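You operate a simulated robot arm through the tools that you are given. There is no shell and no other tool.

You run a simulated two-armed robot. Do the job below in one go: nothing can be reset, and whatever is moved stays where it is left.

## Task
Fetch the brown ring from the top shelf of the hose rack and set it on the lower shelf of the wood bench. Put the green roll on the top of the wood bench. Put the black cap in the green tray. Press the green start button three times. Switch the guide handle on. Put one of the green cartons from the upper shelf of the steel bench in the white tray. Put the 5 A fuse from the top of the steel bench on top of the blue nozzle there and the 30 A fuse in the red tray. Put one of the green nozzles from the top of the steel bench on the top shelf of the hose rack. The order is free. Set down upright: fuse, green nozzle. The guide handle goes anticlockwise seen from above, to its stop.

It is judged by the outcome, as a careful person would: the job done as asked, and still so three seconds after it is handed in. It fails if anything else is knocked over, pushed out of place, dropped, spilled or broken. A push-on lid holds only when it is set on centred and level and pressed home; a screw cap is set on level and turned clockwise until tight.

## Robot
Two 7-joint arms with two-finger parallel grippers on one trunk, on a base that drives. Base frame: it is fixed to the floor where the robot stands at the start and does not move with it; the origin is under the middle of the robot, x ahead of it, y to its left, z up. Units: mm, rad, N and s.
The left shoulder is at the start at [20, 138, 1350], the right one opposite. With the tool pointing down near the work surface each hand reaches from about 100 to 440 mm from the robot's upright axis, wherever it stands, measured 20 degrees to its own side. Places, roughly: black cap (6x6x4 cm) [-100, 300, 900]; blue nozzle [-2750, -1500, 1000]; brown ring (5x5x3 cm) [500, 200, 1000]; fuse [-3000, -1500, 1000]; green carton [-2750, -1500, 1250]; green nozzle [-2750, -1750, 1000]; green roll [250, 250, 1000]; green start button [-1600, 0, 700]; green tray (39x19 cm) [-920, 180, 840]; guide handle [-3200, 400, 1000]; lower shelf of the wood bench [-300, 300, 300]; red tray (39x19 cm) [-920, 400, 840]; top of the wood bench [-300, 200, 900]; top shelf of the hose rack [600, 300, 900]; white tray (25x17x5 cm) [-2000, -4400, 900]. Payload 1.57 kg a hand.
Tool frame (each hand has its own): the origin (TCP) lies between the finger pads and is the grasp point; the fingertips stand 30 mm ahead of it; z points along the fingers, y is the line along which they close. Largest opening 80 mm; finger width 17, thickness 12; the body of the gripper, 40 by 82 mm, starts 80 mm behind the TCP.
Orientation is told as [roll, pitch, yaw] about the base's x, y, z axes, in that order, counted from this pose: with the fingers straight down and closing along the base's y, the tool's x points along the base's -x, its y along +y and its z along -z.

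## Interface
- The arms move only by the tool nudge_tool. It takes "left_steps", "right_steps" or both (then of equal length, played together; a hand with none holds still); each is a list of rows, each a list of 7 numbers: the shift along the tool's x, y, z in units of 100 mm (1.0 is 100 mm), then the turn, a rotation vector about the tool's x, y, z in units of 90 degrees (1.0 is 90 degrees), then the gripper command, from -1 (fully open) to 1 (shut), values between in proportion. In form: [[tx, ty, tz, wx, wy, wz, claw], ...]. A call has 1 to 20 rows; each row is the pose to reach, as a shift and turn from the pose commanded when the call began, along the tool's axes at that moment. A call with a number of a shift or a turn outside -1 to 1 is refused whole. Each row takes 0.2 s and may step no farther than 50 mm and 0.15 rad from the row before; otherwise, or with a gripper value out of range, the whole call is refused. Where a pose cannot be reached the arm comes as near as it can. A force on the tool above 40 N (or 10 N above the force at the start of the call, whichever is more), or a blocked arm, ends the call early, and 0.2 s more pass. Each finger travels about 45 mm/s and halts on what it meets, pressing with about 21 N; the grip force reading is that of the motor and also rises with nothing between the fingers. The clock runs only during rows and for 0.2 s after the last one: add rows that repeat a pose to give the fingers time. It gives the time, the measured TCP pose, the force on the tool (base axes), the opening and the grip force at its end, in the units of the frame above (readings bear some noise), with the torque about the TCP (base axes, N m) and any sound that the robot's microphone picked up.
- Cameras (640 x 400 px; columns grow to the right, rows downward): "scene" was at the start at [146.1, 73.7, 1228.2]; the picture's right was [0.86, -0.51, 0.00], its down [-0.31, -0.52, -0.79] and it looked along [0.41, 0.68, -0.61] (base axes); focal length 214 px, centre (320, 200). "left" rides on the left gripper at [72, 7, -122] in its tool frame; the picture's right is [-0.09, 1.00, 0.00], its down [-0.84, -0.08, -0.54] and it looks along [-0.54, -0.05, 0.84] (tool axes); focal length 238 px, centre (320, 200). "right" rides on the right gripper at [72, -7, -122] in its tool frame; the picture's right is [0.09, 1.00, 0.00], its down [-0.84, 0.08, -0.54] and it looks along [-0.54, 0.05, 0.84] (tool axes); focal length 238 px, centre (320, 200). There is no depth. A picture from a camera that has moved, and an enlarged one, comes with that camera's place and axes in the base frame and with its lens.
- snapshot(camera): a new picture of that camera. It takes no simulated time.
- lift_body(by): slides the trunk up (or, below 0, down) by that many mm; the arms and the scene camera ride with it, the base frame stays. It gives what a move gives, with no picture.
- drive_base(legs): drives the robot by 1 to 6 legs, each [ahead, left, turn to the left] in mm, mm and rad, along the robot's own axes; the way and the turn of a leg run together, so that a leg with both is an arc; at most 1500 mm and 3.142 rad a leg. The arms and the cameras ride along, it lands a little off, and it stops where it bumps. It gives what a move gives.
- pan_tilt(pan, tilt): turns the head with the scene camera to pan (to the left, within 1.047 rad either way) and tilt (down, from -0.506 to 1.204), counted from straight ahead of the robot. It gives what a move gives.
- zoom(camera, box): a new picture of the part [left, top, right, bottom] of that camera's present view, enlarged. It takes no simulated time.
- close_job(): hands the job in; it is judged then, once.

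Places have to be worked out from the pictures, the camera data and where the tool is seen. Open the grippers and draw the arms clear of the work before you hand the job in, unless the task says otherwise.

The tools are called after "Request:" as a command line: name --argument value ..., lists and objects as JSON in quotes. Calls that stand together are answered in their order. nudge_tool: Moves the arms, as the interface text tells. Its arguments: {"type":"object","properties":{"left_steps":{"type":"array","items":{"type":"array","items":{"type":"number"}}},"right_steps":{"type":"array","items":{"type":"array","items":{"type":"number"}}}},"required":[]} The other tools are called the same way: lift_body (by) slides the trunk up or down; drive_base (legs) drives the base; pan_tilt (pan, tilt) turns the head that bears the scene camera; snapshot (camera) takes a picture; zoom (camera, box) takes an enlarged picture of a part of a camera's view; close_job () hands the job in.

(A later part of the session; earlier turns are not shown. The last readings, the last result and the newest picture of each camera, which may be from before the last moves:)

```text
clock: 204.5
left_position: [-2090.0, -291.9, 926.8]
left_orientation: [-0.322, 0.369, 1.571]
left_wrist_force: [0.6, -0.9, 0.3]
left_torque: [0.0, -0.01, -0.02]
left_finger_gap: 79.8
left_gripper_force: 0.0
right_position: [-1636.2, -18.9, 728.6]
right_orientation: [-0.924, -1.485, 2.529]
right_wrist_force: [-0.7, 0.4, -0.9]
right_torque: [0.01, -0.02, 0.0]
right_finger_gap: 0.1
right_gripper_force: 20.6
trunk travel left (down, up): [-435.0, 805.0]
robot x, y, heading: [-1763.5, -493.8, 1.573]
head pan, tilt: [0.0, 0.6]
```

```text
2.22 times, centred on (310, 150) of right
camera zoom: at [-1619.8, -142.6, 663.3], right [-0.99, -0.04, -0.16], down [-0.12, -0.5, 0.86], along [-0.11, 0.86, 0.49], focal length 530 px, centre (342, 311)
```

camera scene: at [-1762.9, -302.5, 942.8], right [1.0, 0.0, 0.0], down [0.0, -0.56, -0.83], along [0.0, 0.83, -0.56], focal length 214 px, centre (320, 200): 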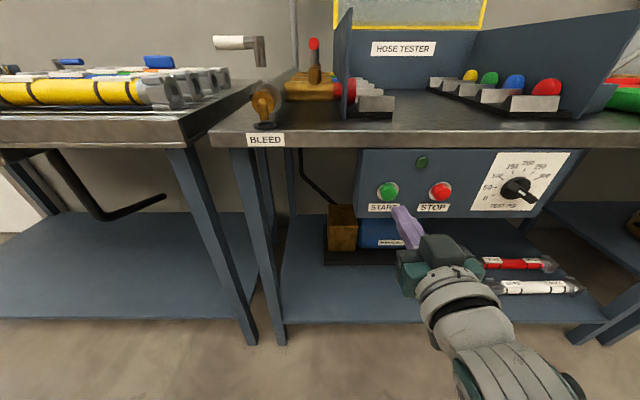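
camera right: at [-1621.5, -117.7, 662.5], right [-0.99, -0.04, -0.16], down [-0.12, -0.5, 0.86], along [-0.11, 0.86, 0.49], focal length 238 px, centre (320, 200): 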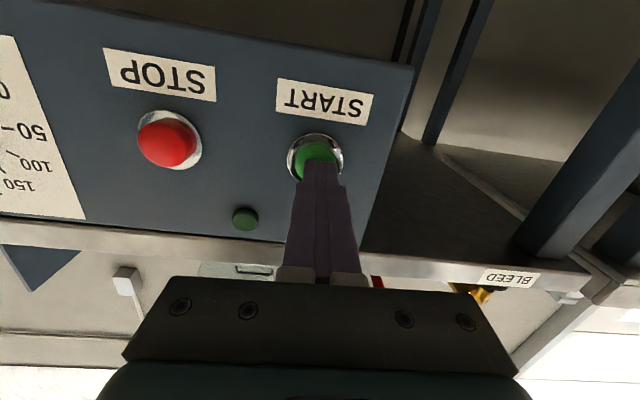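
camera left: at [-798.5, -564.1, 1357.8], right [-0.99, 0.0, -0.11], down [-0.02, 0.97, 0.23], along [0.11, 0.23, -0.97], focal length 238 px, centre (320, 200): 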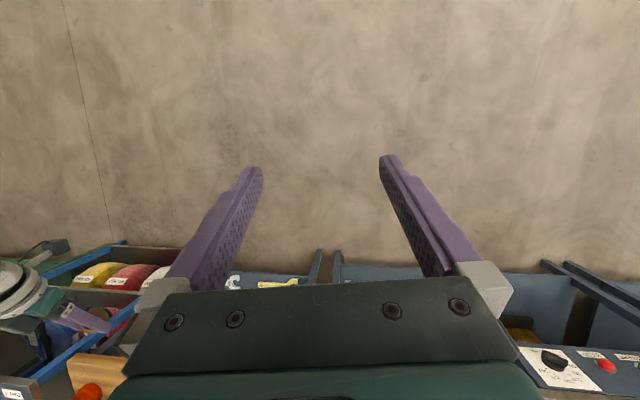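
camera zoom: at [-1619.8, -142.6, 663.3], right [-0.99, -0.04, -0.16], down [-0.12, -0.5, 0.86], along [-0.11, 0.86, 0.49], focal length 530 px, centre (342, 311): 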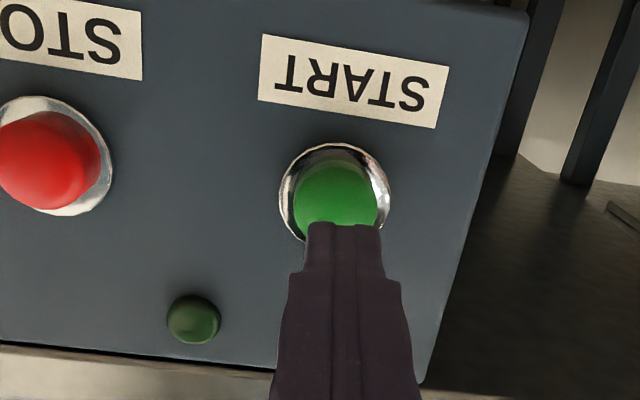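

Release is silent. Second press to the same depth.

Request:
nudge_tool --right_steps '[[0, 0, 0.12, 0, 0, 0, 1], [0, 0, 0.2, 0, 0, 0, 1], [0, 0, 0.255, 0, 0, 0, 1], [0, 0, 0.255, 0, 0, 0, 1]]'

Request:
nudge_tool --right_steps '[[0, 0, -0.1, 0, 0, 0, 1], [0, 0, -0.25, 0, 0, 0, 1], [0, 0, -0.25, 0, 0, 0, 1], [0, 0, -0.25, 0, 0, 0, 1]]'

```text
clock: 205.5
left_position: [-2089.5, -291.6, 928.1]
left_orientation: [-0.323, 0.368, 1.572]
left_wrist_force: [-0.2, -0.4, 0.4]
left_torque: [0.0, 0.0, 0.0]
left_finger_gap: 80.0
left_gripper_force: 0.1
right_position: [-1636.2, 6.0, 727.2]
right_orientation: [-0.925, -1.485, 2.528]
right_wrist_force: [0.5, -3.4, 0.6]
right_torque: [0.04, -0.01, 0.04]
right_finger_gap: 0.1
right_gripper_force: 21.4
trunk travel left (down, up): [-435.0, 805.0]
robot x, y, heading: [-1761.2, -494.0, 1.571]
head pan, tilt: [0.0, 0.6]
heard: click
```

```text
clock: 206.5
left_position: [-2090.8, -290.8, 927.3]
left_orientation: [-0.323, 0.368, 1.572]
left_wrist_force: [0.3, -0.4, 0.4]
left_torque: [-0.01, 0.04, 0.0]
left_finger_gap: 80.0
left_gripper_force: 0.1
right_position: [-1634.3, -17.0, 728.4]
right_orientation: [-0.925, -1.484, 2.527]
right_wrist_force: [-0.1, 1.3, 0.6]
right_torque: [-0.02, 0.01, -0.02]
right_finger_gap: 0.0
right_gripper_force: 21.3
trunk travel left (down, up): [-435.0, 805.0]
robot x, y, heading: [-1763.6, -490.4, 1.569]
head pan, tilt: [0.0, 0.6]
```

Second click heard. Third press now, then full retreat.

Request:
nudge_tool --right_steps '[[0, 0, 0.12, 0, 0, 0, 1], [0, 0, 0.2, 0, 0, 0, 1], [0, 0, 0.255, 0, 0, 0, 1], [0, 0, 0.255, 0, 0, 0, 1]]'

Request:
nudge_tool --right_steps '[[0, 0, -0.15, 0, 0, 0, 1], [0, 0, -0.4, 0, 0, 0, 1], [0, 0, -0.7, 0, 0, 0, 1], [0, 0, -0.7, 0, 0, 0, 1]]'

Request:
snapshot --camera "right"

Request:
snapshot --camera "scene"

```text
clock: 207.5
left_position: [-2090.6, -292.4, 928.8]
left_orientation: [-0.323, 0.367, 1.573]
left_wrist_force: [-0.3, 0.1, -1.1]
left_torque: [0.04, 0.02, -0.01]
left_finger_gap: 79.8
left_gripper_force: 0.1
right_position: [-1635.9, 7.8, 726.6]
right_orientation: [-0.922, -1.485, 2.525]
right_wrist_force: [0.5, -2.6, -0.1]
right_torque: [0.01, 0.01, -0.03]
right_finger_gap: 0.4
right_gripper_force: 21.2
trunk travel left (down, up): [-435.0, 805.0]
robot x, y, heading: [-1762.7, -492.0, 1.567]
head pan, tilt: [0.0, 0.6]
heard: click
```

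```text
clock: 208.5
left_position: [-2088.8, -290.3, 928.3]
left_orientation: [-0.323, 0.369, 1.573]
left_wrist_force: [0.9, 0.0, -0.1]
left_torque: [0.01, 0.02, 0.02]
left_finger_gap: 80.0
left_gripper_force: 0.0
right_position: [-1634.0, -62.3, 730.6]
right_orientation: [-0.928, -1.485, 2.531]
right_wrist_force: [0.3, -0.1, -0.3]
right_torque: [0.0, -0.02, 0.0]
right_finger_gap: 0.0
right_gripper_force: 20.8
trunk travel left (down, up): [-435.0, 805.0]
robot x, y, heading: [-1765.3, -490.3, 1.571]
head pan, tilt: [0.0, 0.6]
```

```text
taken
camera right: at [-1618.1, -186.9, 665.7], right [-0.99, -0.04, -0.16], down [-0.12, -0.5, 0.86], along [-0.11, 0.86, 0.49], focal length 238 px, centre (320, 200)
```

right: 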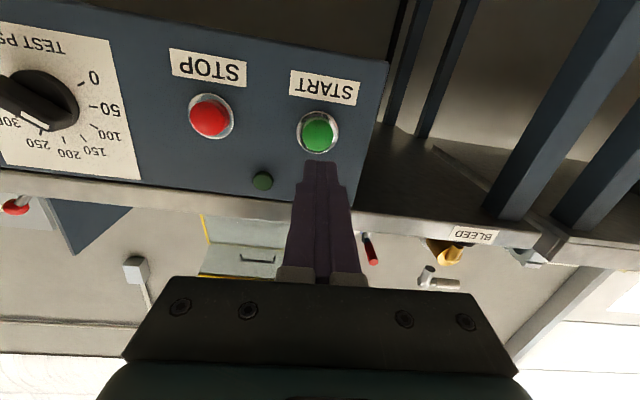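

```text
taken
camera scene: at [-1762.9, -302.5, 942.8], right [1.0, 0.0, 0.0], down [0.0, -0.56, -0.83], along [0.0, 0.83, -0.56], focal length 214 px, centre (320, 200)
```

scene: 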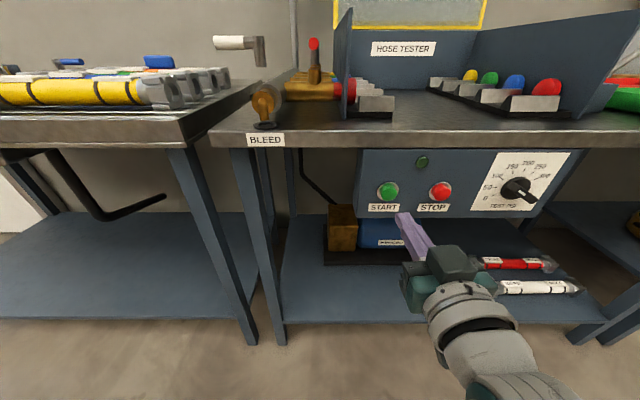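

Three presses, three clicks. Next the guide handle near (-3200, 400, 1000). I back off, raise the trunk, restore the right hand to pointing down, and drive there to look.

Request:
drive_base --legs '[[-300, 0, 0]]'

Request:
lift_body --by 400

Request:
nudge_tool --right_steps '[[0, 0, 0, 0, 0.09, 0, 1], [0, 0, 0, 0, 0.18, 0, 1], [0, 0, 0, 0, 0.27, 0, 1], [0, 0, 0, 0, 0.36, 0, 1], [0, 0, 0, 0, 0.45, 0, 0.5], [0, 0, 0, 0, 0.54, 0, 0], [0, 0, 0, 0, 0.63, 0, -1], [0, 0, 0, 0, 0.72, 0, -1]]'

Request:
drive_base --legs '[[0, 1100, 0]]'

Request:
pan_tilt --pan 0.3 --tilt 0.5

Request:
snapshot --camera "scene"

```text
clock: 210.6
left_position: [-2090.1, -591.6, 928.2]
left_orientation: [-0.324, 0.369, 1.572]
left_wrist_force: [-0.8, -0.2, -0.2]
left_torque: [0.0, 0.0, 0.01]
left_finger_gap: 80.1
left_gripper_force: 0.0
right_position: [-1633.1, -361.4, 731.1]
right_orientation: [-0.927, -1.485, 2.529]
right_wrist_force: [-0.3, 0.0, 0.6]
right_torque: [0.01, -0.04, 0.01]
right_finger_gap: 0.1
right_gripper_force: 20.8
trunk travel left (down, up): [-435.0, 805.0]
robot x, y, heading: [-1763.9, -790.7, 1.571]
head pan, tilt: [0.0, 0.6]
```

```text
clock: 214.4
left_position: [-2090.6, -590.6, 1327.4]
left_orientation: [-0.323, 0.369, 1.572]
left_wrist_force: [-0.7, 0.8, 0.3]
left_torque: [-0.02, 0.02, 0.01]
left_finger_gap: 79.8
left_gripper_force: 0.1
right_position: [-1633.5, -361.7, 1130.6]
right_orientation: [-0.928, -1.488, 2.53]
right_wrist_force: [0.6, 0.1, -0.2]
right_torque: [-0.01, -0.01, 0.03]
right_finger_gap: 0.1
right_gripper_force: 20.7
trunk travel left (down, up): [-835.0, 405.0]
robot x, y, heading: [-1764.2, -792.0, 1.575]
head pan, tilt: [0.0, 0.6]
```

```text
clock: 216.2
left_position: [-2089.4, -590.9, 1328.0]
left_orientation: [-0.323, 0.367, 1.574]
left_wrist_force: [0.9, 0.0, 0.1]
left_torque: [-0.02, 0.01, 0.01]
left_finger_gap: 80.1
left_gripper_force: 0.1
right_position: [-1634.2, -361.5, 1130.9]
right_orientation: [-0.069, -0.383, 1.627]
right_wrist_force: [0.6, -1.1, -0.5]
right_torque: [0.04, -0.01, -0.01]
right_finger_gap: 79.8
right_gripper_force: 0.0
trunk travel left (down, up): [-835.0, 405.0]
robot x, y, heading: [-1765.5, -787.1, 1.575]
head pan, tilt: [0.0, 0.6]
```

```text
clock: 221.8
left_position: [-3186.8, -590.0, 1328.6]
left_orientation: [-0.324, 0.368, 1.571]
left_wrist_force: [-0.4, -0.1, 1.1]
left_torque: [0.02, 0.01, -0.03]
left_finger_gap: 80.0
left_gripper_force: 0.0
right_position: [-2730.5, -361.6, 1130.7]
right_orientation: [-0.073, -0.388, 1.633]
right_wrist_force: [-0.2, -0.2, -0.7]
right_torque: [0.04, 0.0, 0.03]
right_finger_gap: 80.1
right_gripper_force: 0.0
trunk travel left (down, up): [-835.0, 405.0]
robot x, y, heading: [-2864.4, -789.4, 1.571]
head pan, tilt: [0.0, 0.6]
```

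```text
clock: 222.6
left_position: [-3186.8, -590.0, 1328.2]
left_orientation: [-0.324, 0.367, 1.574]
left_wrist_force: [-1.0, 0.1, -0.6]
left_torque: [-0.01, 0.0, 0.01]
left_finger_gap: 79.8
left_gripper_force: 0.0
right_position: [-2729.7, -360.8, 1132.2]
right_orientation: [-0.072, -0.387, 1.632]
right_wrist_force: [0.2, 0.1, -0.9]
right_torque: [-0.05, 0.03, 0.02]
right_finger_gap: 80.1
right_gripper_force: 0.0
trunk travel left (down, up): [-835.0, 405.0]
robot x, y, heading: [-2859.0, -788.4, 1.567]
head pan, tilt: [0.3, 0.499]
```

```text
taken
camera scene: at [-2886.7, -602.6, 1351.8], right [0.96, 0.29, 0.0], down [0.14, -0.46, -0.88], along [-0.26, 0.84, -0.48], focal length 214 px, centre (320, 200)
```

scene: 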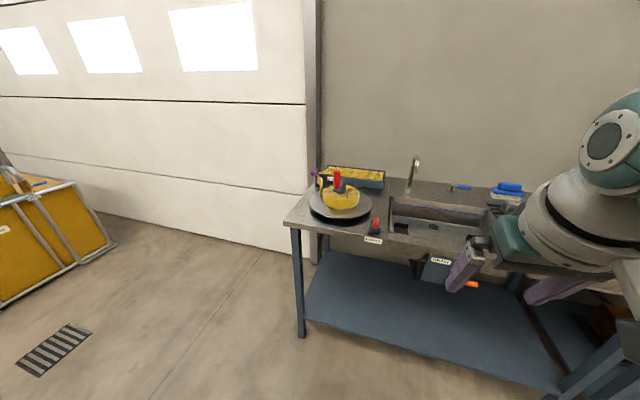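

I see a turntable with a yellow hose and a red handle; I zoom in to read the labels.

Request:
zoom --camera "scene" --box '[280, 140, 440, 260]'

Request:
zoom --camera "scene" --box '[340, 190, 420, 250]'

```text
3.33 times, centred on (360, 200) of scene
camera zoom: at [-2886.7, -602.6, 1351.8], right [0.96, 0.29, 0.0], down [0.14, -0.46, -0.88], along [-0.26, 0.84, -0.48], focal length 715 px, centre (187, 200)
```

zoom: 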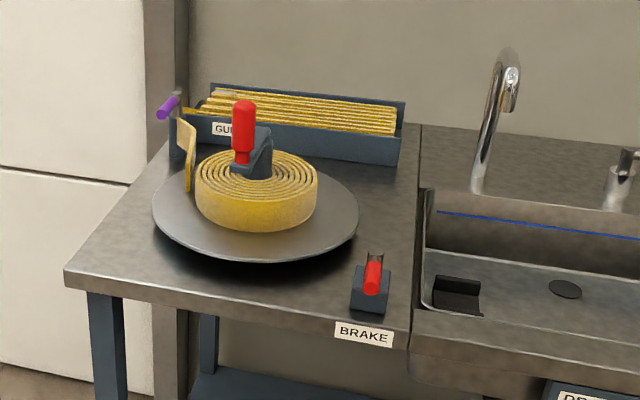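

```text
6.67 times, centred on (380, 220) of scene
camera zoom: at [-2886.7, -602.6, 1351.8], right [0.96, 0.29, 0.0], down [0.14, -0.46, -0.88], along [-0.26, 0.84, -0.48], focal length 1430 px, centre (-80, 67)
```

zoom: 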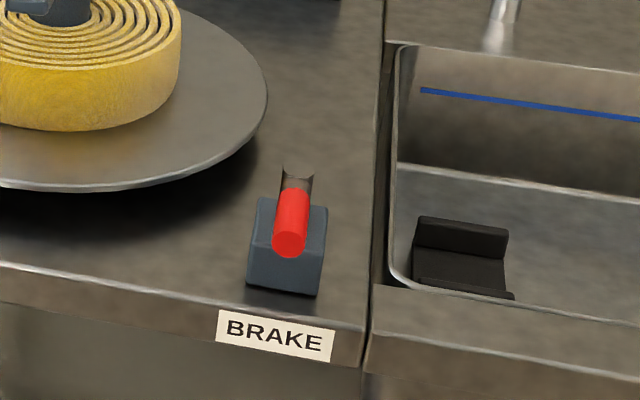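

There's a "GUI…" label behind the crank and a purple lever at the left of it: likely the guide handle. I move left for a better view.

Request:
drive_base --legs '[[0, 330, 0], [250, 0, 0]]'

Request:
pan_tilt --pan 0.0 --tilt 0.5

Request:
snapshot --camera "scene"

Request:
zoom --camera "scene" --box '[200, 120, 420, 270]'

```text
clock: 226.3
left_position: [-3517.2, -338.4, 1328.2]
left_orientation: [-0.323, 0.366, 1.573]
left_wrist_force: [-0.5, 1.2, 0.1]
left_torque: [-0.02, 0.0, 0.0]
left_finger_gap: 79.9
left_gripper_force: 0.0
right_position: [-3060.5, -112.0, 1131.2]
right_orientation: [-0.073, -0.387, 1.631]
right_wrist_force: [0.2, 0.7, -0.3]
right_torque: [0.01, -0.01, 0.0]
right_finger_gap: 80.2
right_gripper_force: 0.0
trunk travel left (down, up): [-835.0, 405.0]
robot x, y, heading: [-3190.9, -540.9, 1.566]
head pan, tilt: [0.3, 0.499]
```

```text
clock: 227.1
left_position: [-3517.4, -339.0, 1327.2]
left_orientation: [-0.323, 0.368, 1.571]
left_wrist_force: [-0.1, -0.6, 0.5]
left_torque: [0.03, 0.04, -0.01]
left_finger_gap: 80.0
left_gripper_force: 0.1
right_position: [-3059.3, -110.4, 1130.6]
right_orientation: [-0.073, -0.387, 1.633]
right_wrist_force: [-0.4, 0.1, 0.7]
right_torque: [-0.01, -0.02, -0.04]
right_finger_gap: 80.1
right_gripper_force: 0.1
trunk travel left (down, up): [-835.0, 405.0]
robot x, y, heading: [-3195.2, -539.1, 1.572]
head pan, tilt: [0.0, 0.499]
```

```text
taken
camera scene: at [-3190.5, -347.9, 1351.8], right [1.0, 0.0, 0.0], down [0.0, -0.48, -0.88], along [0.0, 0.88, -0.48], focal length 214 px, centre (320, 200)
```

scene: 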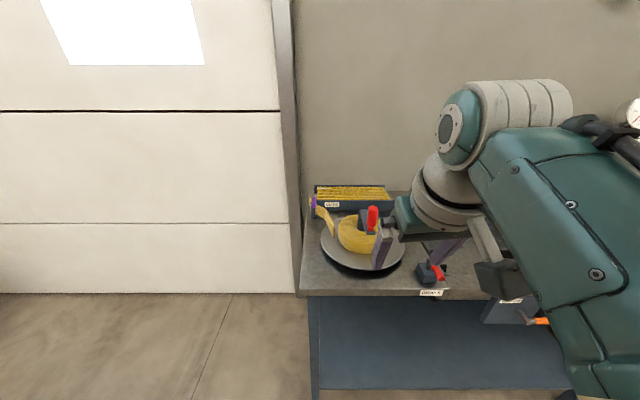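

```text
2.67 times, centred on (310, 195) of scene
camera zoom: at [-3190.5, -347.9, 1351.8], right [1.0, 0.0, 0.0], down [0.0, -0.48, -0.88], along [0.0, 0.88, -0.48], focal length 572 px, centre (347, 213)
```

zoom: 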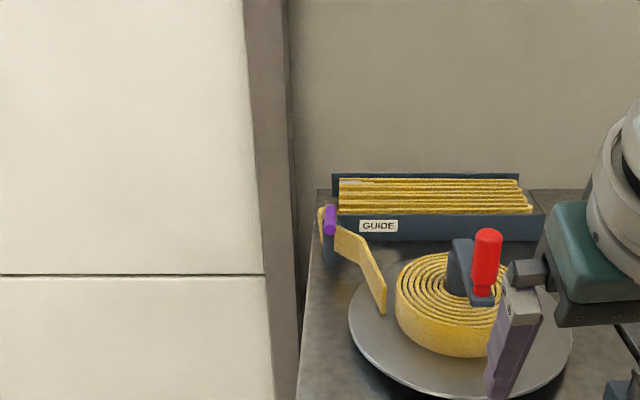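

The purple handle is triangulated at about (-3215, 357, 958), by the GUIDE label. I go closer for a view from above.

Request:
drive_base --legs '[[0, 150, 0], [330, 0, 0]]'

Request:
pan_tilt --pan -0.3 --tilt 0.7

Request:
snapshot --camera "scene"

Request:
snapshot --camera "right"

```text
clock: 230.2
left_position: [-3666.4, -7.0, 1327.8]
left_orientation: [-0.323, 0.368, 1.568]
left_wrist_force: [-0.4, -0.2, -0.4]
left_torque: [-0.01, 0.02, -0.02]
left_finger_gap: 80.1
left_gripper_force: 0.0
right_position: [-3208.4, 217.3, 1130.0]
right_orientation: [-0.074, -0.387, 1.626]
right_wrist_force: [0.3, -0.4, -0.6]
right_torque: [0.03, 0.01, 0.02]
right_finger_gap: 80.2
right_gripper_force: 0.1
trunk travel left (down, up): [-835.0, 405.0]
robot x, y, heading: [-3343.1, -209.5, 1.566]
head pan, tilt: [0.0, 0.499]
```

```text
clock: 231.0
left_position: [-3665.9, -8.6, 1328.1]
left_orientation: [-0.322, 0.368, 1.567]
left_wrist_force: [0.2, -0.3, 0.1]
left_torque: [0.0, 0.0, 0.0]
left_finger_gap: 79.8
left_gripper_force: 0.1
right_position: [-3207.7, 218.4, 1130.0]
right_orientation: [-0.073, -0.387, 1.627]
right_wrist_force: [-0.1, 0.7, -0.3]
right_torque: [0.01, 0.03, 0.0]
right_finger_gap: 79.9
right_gripper_force: 0.0
trunk travel left (down, up): [-835.0, 405.0]
robot x, y, heading: [-3339.2, -209.2, 1.561]
head pan, tilt: [-0.3, 0.7]
```

```text
taken
camera scene: at [-3313.7, -29.0, 1334.1], right [0.95, -0.3, 0.0], down [-0.19, -0.61, -0.77], along [0.23, 0.73, -0.64], focal length 214 px, centre (320, 200)
```

scene: 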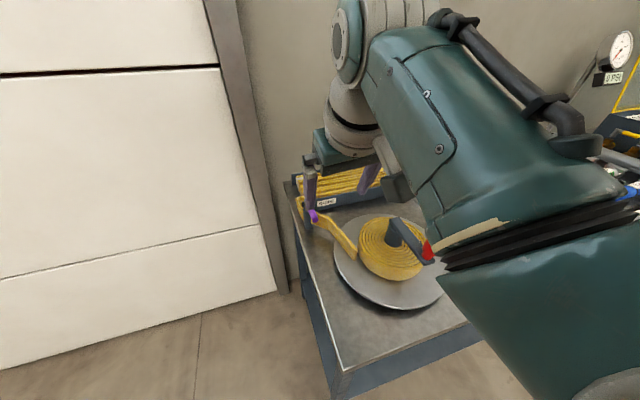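

```text
taken
camera right: at [-3203.4, 105.7, 1216.3], right [-0.99, -0.11, -0.1], down [-0.15, 0.57, 0.81], along [-0.03, 0.82, -0.58], focal length 238 px, centre (320, 200)
```

right: 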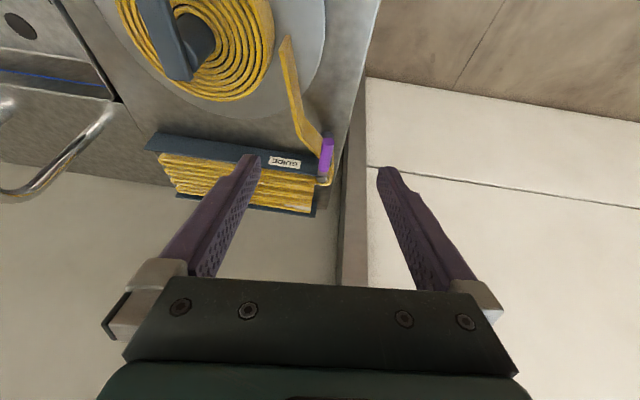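

Request:
zoom --camera "right" --box '[240, 60, 400, 240]'

Request:
zoom --camera "scene" --box '[270, 150, 420, 290]'

```text
2.22 times, centred on (320, 150) of right
camera zoom: at [-3203.4, 105.7, 1216.3], right [-0.99, -0.11, -0.1], down [-0.15, 0.57, 0.81], along [-0.03, 0.82, -0.58], focal length 530 px, centre (320, 311)
```

zoom: 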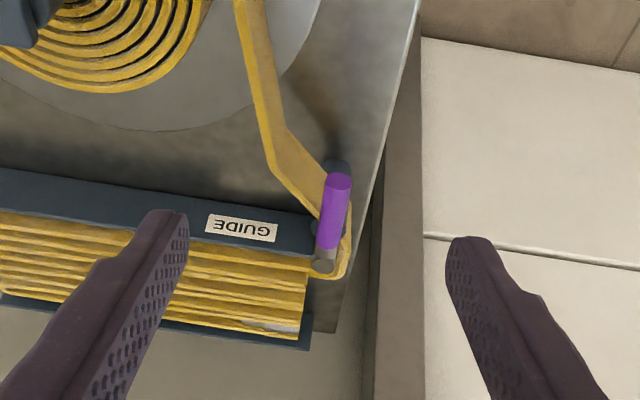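

```text
2.86 times, centred on (345, 220) of scene
camera zoom: at [-3313.7, -29.0, 1334.1], right [0.95, -0.3, 0.0], down [-0.19, -0.61, -0.77], along [0.23, 0.73, -0.64], focal length 613 px, centre (249, 143)
```

zoom: 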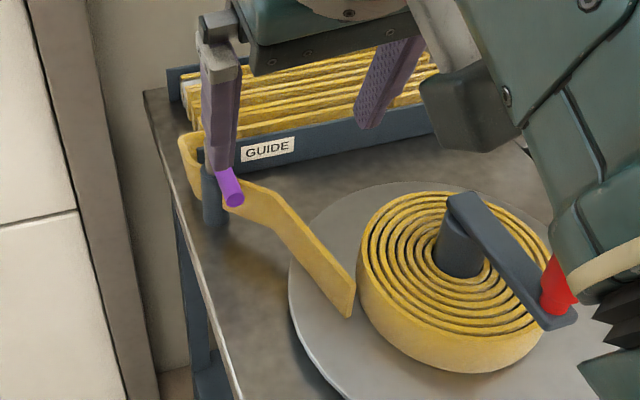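

The handle is a horizontal purple grip ≈85 mm long pointing toward me (−y) from a pivot at ≈(-3212, 409, 960). My own finger hides the pivot, so I move the hand aside and zoom again.

Request:
nudge_tool --right_steps '[[0, -0.4, -0.2, 0, 0, 0, 0], [0, -0.8, -0.4, 0, 0, 0, 1], [0, -1.0, -0.6, 0, 0, 0, 1]]'

Request:
snapshot --camera "scene"

Request:
zoom --camera "scene" --box '[280, 160, 380, 260]'

Request:
snapshot --camera "right"

```text
clock: 231.8
left_position: [-3664.9, -8.6, 1328.3]
left_orientation: [-0.322, 0.368, 1.567]
left_wrist_force: [0.0, -0.2, -0.3]
left_torque: [0.03, -0.01, 0.05]
left_finger_gap: 79.9
left_gripper_force: 0.2
right_position: [-3110.6, 198.1, 1192.2]
right_orientation: [-0.073, -0.388, 1.628]
right_wrist_force: [-0.2, 0.6, -1.5]
right_torque: [-0.01, 0.01, 0.0]
right_finger_gap: 11.7
right_gripper_force: 0.5
trunk travel left (down, up): [-835.0, 405.0]
robot x, y, heading: [-3344.6, -213.8, 1.566]
head pan, tilt: [-0.3, 0.7]
```

```text
taken
camera scene: at [-3313.7, -29.0, 1334.1], right [0.95, -0.3, 0.0], down [-0.19, -0.61, -0.76], along [0.23, 0.73, -0.64], focal length 214 px, centre (320, 200)
```

scene: 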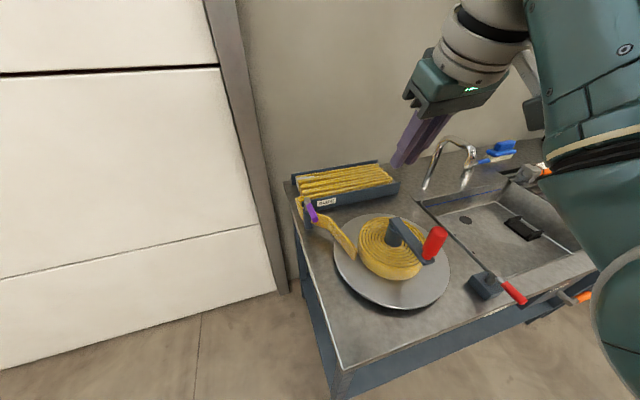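

```text
4.00 times, centred on (330, 210) of scene
camera zoom: at [-3313.7, -29.0, 1334.1], right [0.95, -0.3, 0.0], down [-0.19, -0.61, -0.76], along [0.23, 0.73, -0.64], focal length 858 px, centre (280, 160)
```

zoom: 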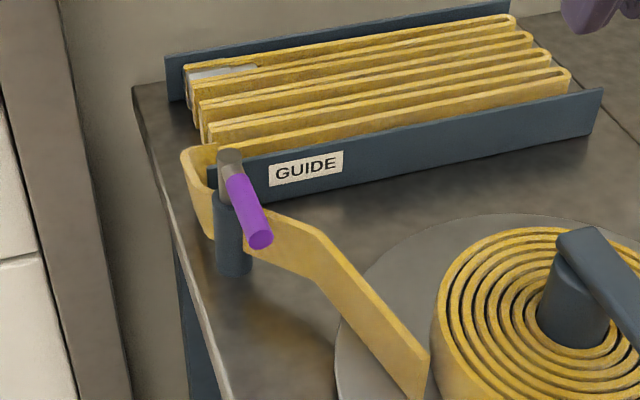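

```text
taken
camera right: at [-3106.1, 86.0, 1278.1], right [-0.99, -0.11, -0.1], down [-0.15, 0.57, 0.81], along [-0.03, 0.82, -0.58], focal length 238 px, centre (320, 200)
```

right: 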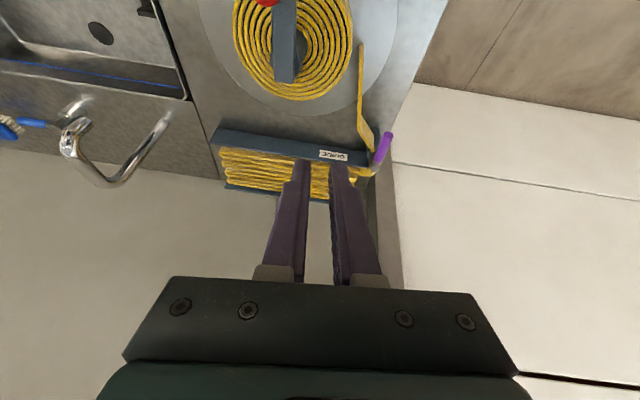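

Now clear: axle at (-3210, 417), grip end at (-3211, 332), z≈957; the box behind is lower. Anticlockwise means pushing the grip's end toward +x. I straighten the hand, bring it left and forward with closed fingers.

Request:
nudge_tool --right_steps '[[-0.1, 0.2, 0.05, -0.01, 0, 0.01, 1], [-0.2, 0.4, 0.1, -0.02, 0, 0.02, 1], [-0.3, 0.6, 0.15, -0.03, 0, 0.03, 1], [-0.4, 0.8, 0.2, -0.04, 0, 0.039, 1], [-0.51, 1.0, 0.21, -0.046, 0, 0.039, 1]]'

Request:
snapshot --camera "scene"

```text
clock: 233.0
left_position: [-3666.4, -8.5, 1328.5]
left_orientation: [-0.324, 0.367, 1.566]
left_wrist_force: [0.4, 0.3, -0.7]
left_torque: [-0.01, 0.01, 0.01]
left_finger_gap: 80.0
left_gripper_force: 0.2
right_position: [-3213.4, 249.6, 1186.4]
right_orientation: [0.022, -0.389, 1.561]
right_wrist_force: [0.0, 0.0, -0.9]
right_torque: [0.0, 0.0, 0.03]
right_finger_gap: 0.3
right_gripper_force: 21.2
trunk travel left (down, up): [-835.0, 405.0]
robot x, y, heading: [-3344.9, -207.7, 1.564]
head pan, tilt: [-0.3, 0.7]
```

```text
taken
camera scene: at [-3313.7, -29.0, 1334.1], right [0.95, -0.3, 0.0], down [-0.19, -0.61, -0.76], along [0.23, 0.73, -0.64], focal length 214 px, centre (320, 200)
```

scene: 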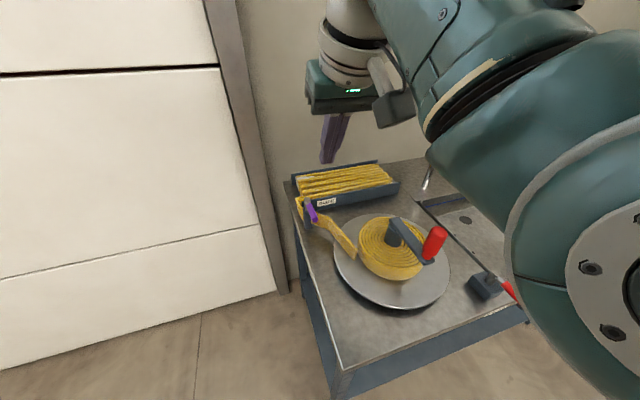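

I drive so the closed fingers come to the left of the handle, then lower.

Request:
drive_base --legs '[[95, 62, 0.005]]'

Request:
lift_body --by -170

Request:
snapshot --camera "scene"

Request:
snapshot --camera "right"

```text
clock: 234.2
left_position: [-3728.0, 84.0, 1328.3]
left_orientation: [-0.324, 0.369, 1.572]
left_wrist_force: [0.2, -0.3, 0.0]
left_torque: [-0.01, 0.0, 0.0]
left_finger_gap: 80.0
left_gripper_force: 0.0
right_position: [-3278.3, 345.4, 1186.7]
right_orientation: [0.024, -0.391, 1.568]
right_wrist_force: [0.8, -0.4, 0.5]
right_torque: [0.03, 0.03, 0.01]
right_finger_gap: 0.0
right_gripper_force: 21.1
trunk travel left (down, up): [-835.0, 405.0]
robot x, y, heading: [-3404.5, -112.8, 1.565]
head pan, tilt: [-0.3, 0.7]
```

```text
clock: 236.2
left_position: [-3727.9, 84.8, 1157.9]
left_orientation: [-0.323, 0.368, 1.573]
left_wrist_force: [-0.9, 0.0, 0.3]
left_torque: [0.02, 0.01, 0.01]
left_finger_gap: 79.7
left_gripper_force: 0.0
right_position: [-3278.3, 346.2, 1014.9]
right_orientation: [0.023, -0.388, 1.567]
right_wrist_force: [-0.1, 0.9, -0.1]
right_torque: [-0.02, -0.01, 0.0]
right_finger_gap: 0.1
right_gripper_force: 20.8
trunk travel left (down, up): [-665.0, 575.0]
robot x, y, heading: [-3401.3, -109.4, 1.57]
head pan, tilt: [-0.3, 0.7]
```

```text
taken
camera scene: at [-3376.7, 66.3, 1164.1], right [0.95, -0.3, 0.0], down [-0.19, -0.62, -0.76], along [0.23, 0.73, -0.64], focal length 214 px, centre (320, 200)
```

scene: 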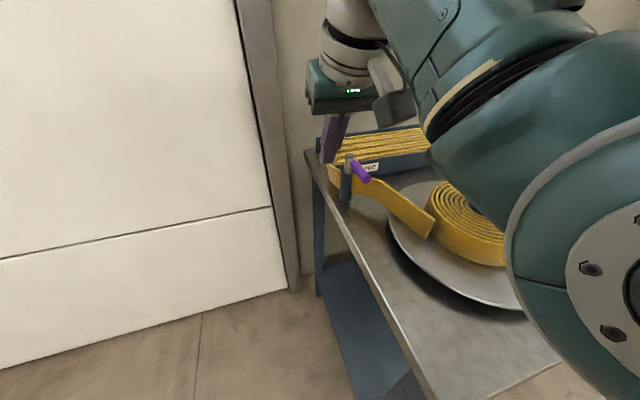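

```text
taken
camera right: at [-3267.9, 233.5, 1101.0], right [-1.0, -0.09, -0.01], down [-0.06, 0.57, 0.82], along [-0.07, 0.82, -0.57], focal length 238 px, centre (320, 200)
```

right: 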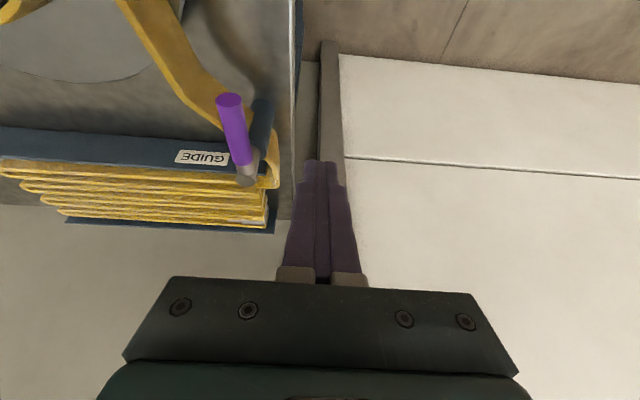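

Axle reads (-3213, 412), end (-3214, 329). I lower the tips to the grip's height and push the end along the arc to about 45°, watching force and sound.

Request:
lift_body --by -33

Request:
nudge_tool --right_steps '[[0.028, -0.2, -0.011, 0, 0, 0, 1], [0.056, -0.38, -0.023, 0, 0, 0, 1], [0.072, -0.498, -0.03, 0, 0, 0, 1], [0.082, -0.554, -0.034, 0, 0, 0, 1], [0.09, -0.668, -0.037, 0, 0, 0, 1], [0.078, -0.781, -0.032, 0, 0, 0, 1], [0.058, -0.858, -0.024, 0, 0, 0, 1], [0.026, -0.943, -0.011, 0, 0, 0, 1]]'

Request:
snapshot --camera "right"

Request:
snapshot --camera "scene"

```text
clock: 236.9
left_position: [-3728.6, 85.9, 1124.8]
left_orientation: [-0.323, 0.369, 1.571]
left_wrist_force: [-0.6, 0.5, -0.1]
left_torque: [-0.03, 0.02, 0.02]
left_finger_gap: 80.0
left_gripper_force: 0.0
right_position: [-3276.5, 346.5, 983.0]
right_orientation: [0.025, -0.389, 1.567]
right_wrist_force: [-1.0, 1.1, -0.5]
right_torque: [0.02, -0.03, 0.02]
right_finger_gap: 0.0
right_gripper_force: 21.0
trunk travel left (down, up): [-632.0, 608.0]
robot x, y, heading: [-3403.8, -110.0, 1.57]
head pan, tilt: [-0.3, 0.7]
```

```text
clock: 238.7
left_position: [-3730.0, 84.7, 1124.7]
left_orientation: [-0.323, 0.371, 1.572]
left_wrist_force: [0.7, -0.4, -0.1]
left_torque: [0.01, 0.03, 0.01]
left_finger_gap: 79.8
left_gripper_force: 0.1
right_position: [-3183.0, 343.4, 981.6]
right_orientation: [0.022, -0.389, 1.567]
right_wrist_force: [-1.0, -0.2, -0.8]
right_torque: [-0.04, 0.05, 0.03]
right_finger_gap: 0.0
right_gripper_force: 21.2
trunk travel left (down, up): [-632.0, 608.0]
robot x, y, heading: [-3403.2, -114.5, 1.566]
head pan, tilt: [-0.3, 0.7]
```

```text
taken
camera right: at [-3173.6, 231.1, 1066.0], right [-1.0, -0.09, -0.01], down [-0.06, 0.57, 0.82], along [-0.07, 0.82, -0.57], focal length 238 px, centre (320, 200)
```

right: 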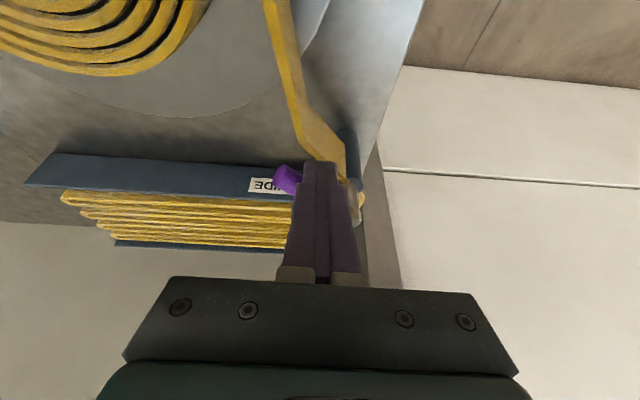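

```text
taken
camera scene: at [-3376.9, 66.1, 1131.0], right [0.95, -0.3, 0.0], down [-0.19, -0.62, -0.76], along [0.23, 0.73, -0.64], focal length 214 px, centre (320, 200)
```

scene: 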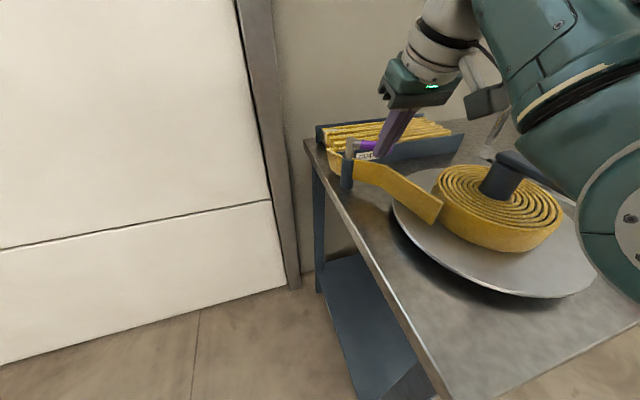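

The handle has swung along without resistance. I zoom to see its current angle.

Request:
zoom --camera "scene" --box '[310, 110, 450, 220]'

Request:
zoom --camera "right" --box '[240, 110, 400, 250]'

```text
3.64 times, centred on (380, 165) of scene
camera zoom: at [-3376.9, 66.1, 1131.0], right [0.95, -0.3, 0.0], down [-0.19, -0.62, -0.76], along [0.23, 0.73, -0.64], focal length 780 px, centre (102, 327)
```

zoom: 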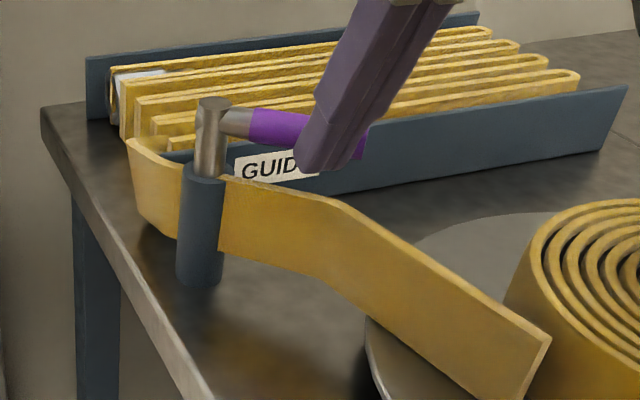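

```text
2.86 times, centred on (320, 180) of right
camera zoom: at [-3173.6, 231.1, 1066.0], right [-1.0, -0.09, -0.01], down [-0.06, 0.57, 0.82], along [-0.07, 0.82, -0.57], focal length 681 px, centre (320, 257)
```

zoom: 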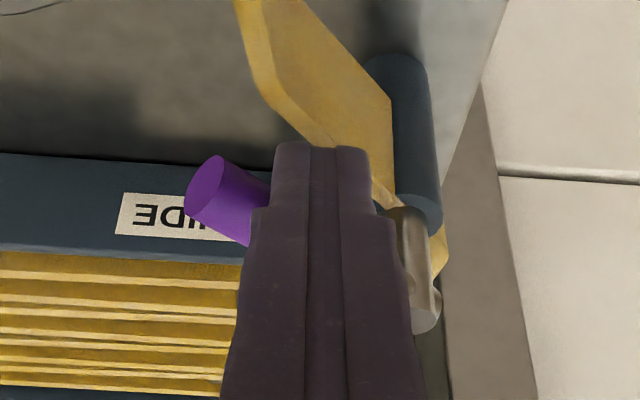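

The grip now points about 45–50° toward +x. I continue along the arc in small steps toward 90°.

Request:
nudge_tool --right_steps '[[-0.0176, -0.03, 0.0072, 0, 0, 0, 1], [-0.036, -0.06, 0.0148, 0, 0, 0, 1], [-0.061, -0.096, 0.025, 0, 0, 0, 1], [-0.087, -0.132, 0.0356, 0, 0, 0, 1], [-0.1167, -0.164, 0.0478, 0, 0, 0, 1], [-0.1463, -0.196, 0.06, 0, 0, 0, 1], [-0.176, -0.22, 0.072, 0, 0, 0, 1], [-0.2065, -0.245, 0.0845, 0, 0, 0, 1], [-0.238, -0.265, 0.0974, 0, 0, 0, 1], [-0.2704, -0.285, 0.1107, 0, 0, 0, 1], [-0.3093, -0.303, 0.1266, 0, 0, 0, 1], [-0.348, -0.32, 0.1425, 0, 0, 0, 1]]'

Request:
snapshot --camera "right"

Request:
zoom --camera "scene" --box '[310, 110, 450, 220]'

```text
clock: 241.3
left_position: [-3728.7, 82.7, 1124.1]
left_orientation: [-0.325, 0.37, 1.573]
left_wrist_force: [0.6, 0.2, 0.3]
left_torque: [-0.02, -0.01, 0.01]
left_finger_gap: 79.8
left_gripper_force: 0.1
right_position: [-3151.0, 378.9, 979.1]
right_orientation: [0.025, -0.383, 1.565]
right_wrist_force: [-2.7, -10.3, 0.2]
right_torque: [-0.26, 0.06, 0.02]
right_finger_gap: 0.0
right_gripper_force: 20.8
trunk travel left (down, up): [-632.0, 608.0]
robot x, y, heading: [-3406.8, -114.8, 1.57]
head pan, tilt: [-0.3, 0.7]
```

```text
taken
camera right: at [-3141.7, 266.8, 1063.8], right [-1.0, -0.09, -0.01], down [-0.06, 0.57, 0.82], along [-0.07, 0.81, -0.58], focal length 238 px, centre (320, 200)
```

right: 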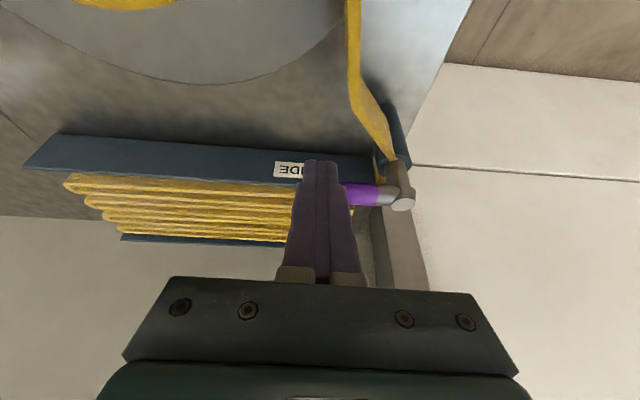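

```text
3.64 times, centred on (380, 165) of scene
camera zoom: at [-3376.9, 64.5, 1130.7], right [0.95, -0.3, 0.0], down [-0.19, -0.62, -0.76], along [0.23, 0.73, -0.65], focal length 780 px, centre (102, 327)
```

zoom: 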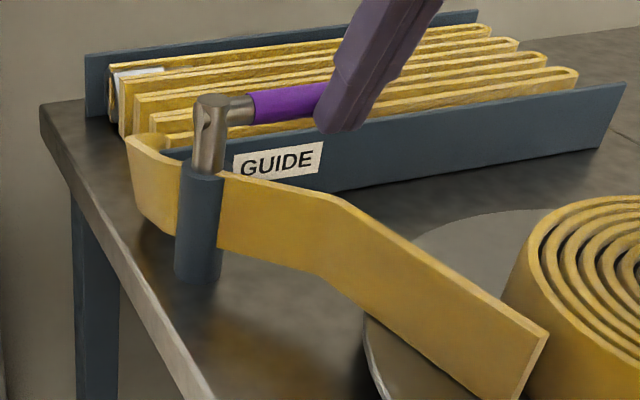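

A reaction of ~10 N has appeared: possibly the stop. I push a little further in +y in 2 mm steps to see if it yields.

Request:
nudge_tool --right_steps '[[-0.0185, -0.004, 0.0076, 0, 0, 0, 1], [-0.037, -0.008, 0.0152, 0, 0, 0, 1], [-0.0556, -0.01, 0.0227, 0, 0, 0, 1], [-0.0556, -0.01, 0.0227, 0, 0, 0, 1]]'

Request:
snapshot --camera "right"

Request:
zoom --camera "scene" --box '[310, 110, 450, 220]'

```text
clock: 242.3
left_position: [-3730.5, 80.3, 1123.2]
left_orientation: [-0.322, 0.374, 1.572]
left_wrist_force: [-0.5, 0.5, 0.0]
left_torque: [0.03, 0.02, -0.03]
left_finger_gap: 80.0
left_gripper_force: 0.0
right_position: [-3149.5, 379.9, 975.3]
right_orientation: [0.023, -0.375, 1.565]
right_wrist_force: [-2.8, -27.4, -1.1]
right_torque: [-0.58, 0.16, 0.12]
right_finger_gap: 0.0
right_gripper_force: 21.4
trunk travel left (down, up): [-632.0, 608.0]
robot x, y, heading: [-3404.2, -113.2, 1.569]
head pan, tilt: [-0.3, 0.7]
```

```text
taken
camera right: at [-3140.8, 269.3, 1062.7], right [-1.0, -0.09, -0.01], down [-0.06, 0.58, 0.81], along [-0.07, 0.81, -0.58], focal length 238 px, centre (320, 200)
```

right: 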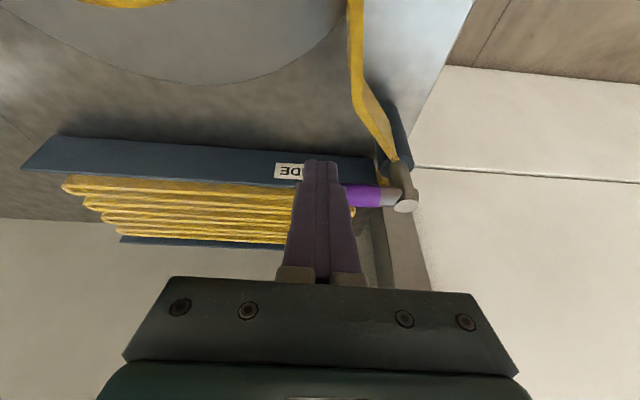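

```text
3.64 times, centred on (380, 165) of scene
camera zoom: at [-3377.1, 62.1, 1130.1], right [0.95, -0.3, 0.0], down [-0.19, -0.62, -0.76], along [0.23, 0.73, -0.65], focal length 780 px, centre (102, 327)
```

zoom: 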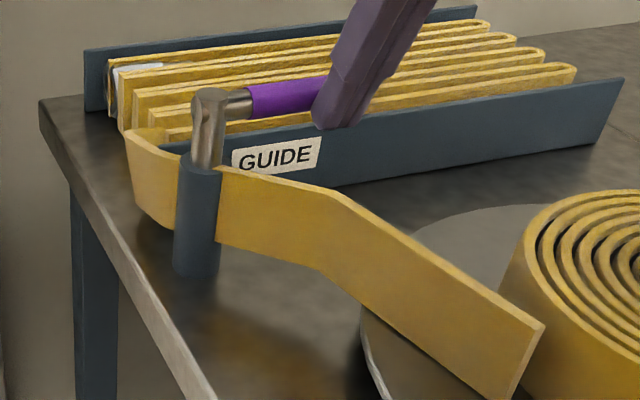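

Force climbed to 27 N without movement: the stop is reached at ≈90°. I pull the finger back (−y), then up, and check that the handle stays.

Request:
nudge_tool --right_steps '[[0.15, 0, -0.06, 0, 0, 0, 1], [0.4, 0, -0.16, 0, 0, 0, 1], [0.4, 0, -0.5, 0, 0, 0, 1], [0.4, 0, -0.9, 0, 0, 0, 1]]'

Request:
lift_body --by 150

Request:
snapshot --camera "scene"

Request:
snapshot --camera "right"

```text
clock: 243.3
left_position: [-3728.3, 84.7, 1124.8]
left_orientation: [-0.324, 0.371, 1.573]
left_wrist_force: [0.2, -0.8, 0.3]
left_torque: [0.0, 0.02, 0.01]
left_finger_gap: 79.9
left_gripper_force: 0.1
right_position: [-3147.8, 315.6, 1049.2]
right_orientation: [0.022, -0.387, 1.569]
right_wrist_force: [-0.2, 0.0, 0.7]
right_torque: [0.03, 0.02, 0.01]
right_finger_gap: 0.1
right_gripper_force: 21.7
trunk travel left (down, up): [-632.0, 608.0]
robot x, y, heading: [-3403.5, -117.2, 1.569]
head pan, tilt: [-0.3, 0.7]
```

```text
clock: 245.1
left_position: [-3728.4, 84.7, 1274.3]
left_orientation: [-0.322, 0.369, 1.572]
left_wrist_force: [0.2, -0.1, -0.3]
left_torque: [0.0, 0.01, 0.0]
left_finger_gap: 80.1
left_gripper_force: 0.0
right_position: [-3148.4, 315.5, 1197.9]
right_orientation: [0.027, -0.39, 1.568]
right_wrist_force: [0.3, 0.4, -0.4]
right_torque: [0.01, 0.02, -0.01]
right_finger_gap: 0.0
right_gripper_force: 20.6
trunk travel left (down, up): [-782.0, 458.0]
robot x, y, heading: [-3404.7, -113.8, 1.568]
head pan, tilt: [-0.3, 0.7]
```

```text
taken
camera scene: at [-3376.7, 66.2, 1281.1], right [0.95, -0.3, 0.0], down [-0.19, -0.62, -0.76], along [0.23, 0.73, -0.64], focal length 214 px, centre (320, 200)
```

scene: 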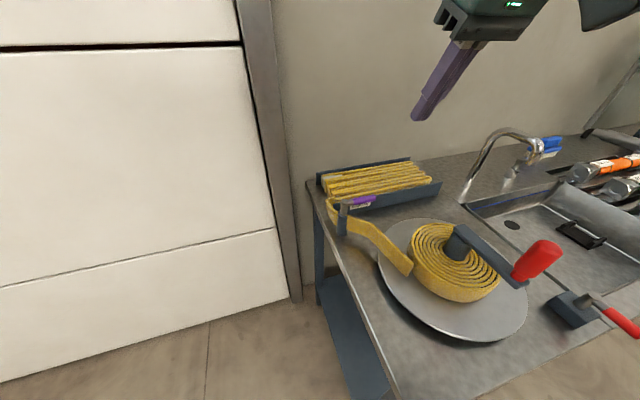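

```text
taken
camera right: at [-3139.0, 203.2, 1283.5], right [-1.0, -0.09, -0.01], down [-0.06, 0.57, 0.82], along [-0.07, 0.82, -0.57], focal length 238 px, centre (320, 200)
```

right: 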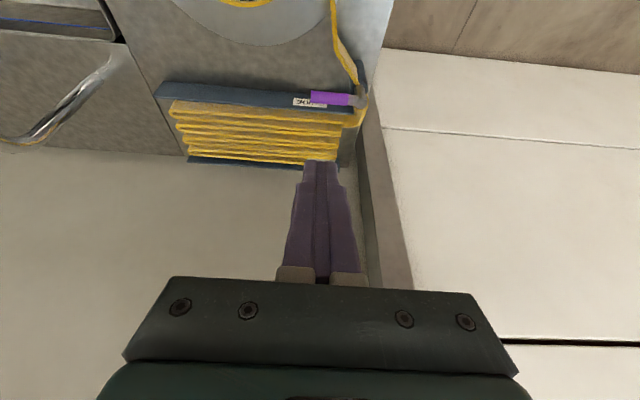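

The handle stays pointing +x at its stop. Next the steel bench to the south: I back off onto open floor and turn around to look.

Request:
drive_base --legs '[[-400, 0, 0], [0, -300, 0], [0, 0, -1.571]]'

Request:
pan_tilt --pan -0.8 --tilt 0.4

Request:
snapshot --camera "scene"

Request:
pan_tilt --pan 0.0 --tilt 0.4

Request:
snapshot --camera "scene"

```text
clock: 253.0
left_position: [-2907.5, -185.5, 1275.3]
left_orientation: [-0.323, 0.367, 0.01]
left_wrist_force: [0.0, 0.0, -0.4]
left_torque: [0.02, 0.02, -0.04]
left_finger_gap: 80.1
left_gripper_force: 0.0
right_position: [-2673.4, -766.4, 1198.3]
right_orientation: [0.024, -0.39, 0.001]
right_wrist_force: [0.1, 0.2, 0.3]
right_torque: [0.0, 0.02, 0.02]
right_finger_gap: 0.1
right_gripper_force: 21.1
trunk travel left (down, up): [-782.0, 458.0]
robot x, y, heading: [-3103.3, -515.7, 0.005]
head pan, tilt: [-0.3, 0.7]
```

```text
clock: 254.0
left_position: [-2906.9, -187.6, 1275.1]
left_orientation: [-0.323, 0.369, 0.009]
left_wrist_force: [-0.7, -0.5, 1.0]
left_torque: [-0.03, -0.01, 0.01]
left_finger_gap: 80.0
left_gripper_force: 0.1
right_position: [-2673.0, -766.3, 1198.2]
right_orientation: [0.024, -0.386, 0.002]
right_wrist_force: [0.0, -0.4, -0.5]
right_torque: [-0.03, 0.0, -0.01]
right_finger_gap: 0.1
right_gripper_force: 20.9
trunk travel left (down, up): [-782.0, 458.0]
robot x, y, heading: [-3103.4, -512.4, 0.008]
head pan, tilt: [-0.799, 0.4]
```

```text
taken
camera scene: at [-2937.8, -579.6, 1307.9], right [-0.71, -0.7, 0.0], down [-0.27, 0.28, -0.92], along [0.65, -0.66, -0.39], focal length 214 px, centre (320, 200)
```

scene: 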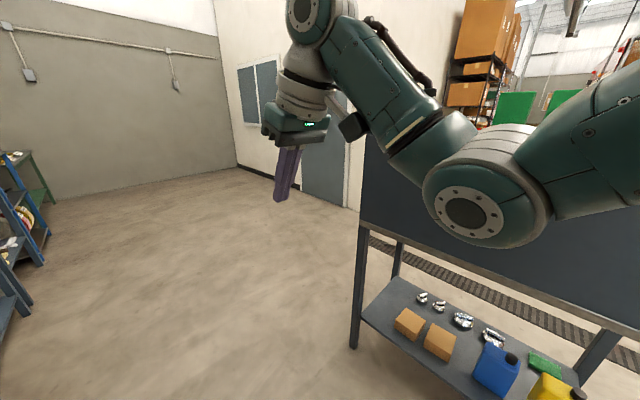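

```text
clock: 255.1
left_position: [-2906.6, -188.0, 1274.3]
left_orientation: [-0.324, 0.368, 0.009]
left_wrist_force: [-0.4, -0.2, 0.6]
left_torque: [-0.01, -0.01, 0.01]
left_finger_gap: 80.0
left_gripper_force: 0.0
right_position: [-2673.7, -767.1, 1198.6]
right_orientation: [0.025, -0.389, 0.003]
right_wrist_force: [0.2, 0.5, -0.2]
right_torque: [0.01, 0.02, 0.01]
right_finger_gap: 0.0
right_gripper_force: 21.2
trunk travel left (down, up): [-782.0, 458.0]
robot x, y, heading: [-3102.0, -511.9, 0.004]
head pan, tilt: [0.0, 0.4]
```

```text
taken
camera scene: at [-2910.2, -513.2, 1308.0], right [0.0, -1.0, 0.0], down [-0.39, 0.0, -0.92], along [0.92, 0.0, -0.39], focal length 214 px, centre (320, 200)
```

scene: 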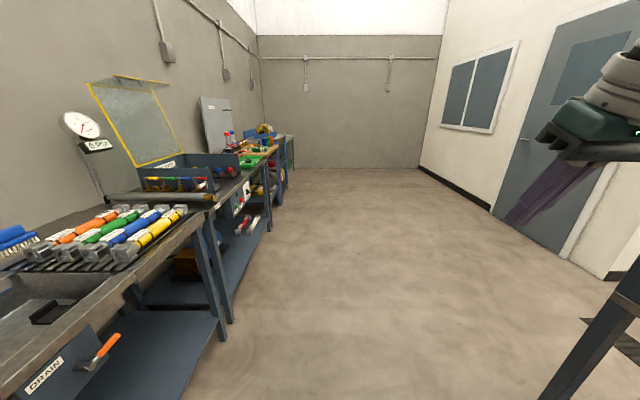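

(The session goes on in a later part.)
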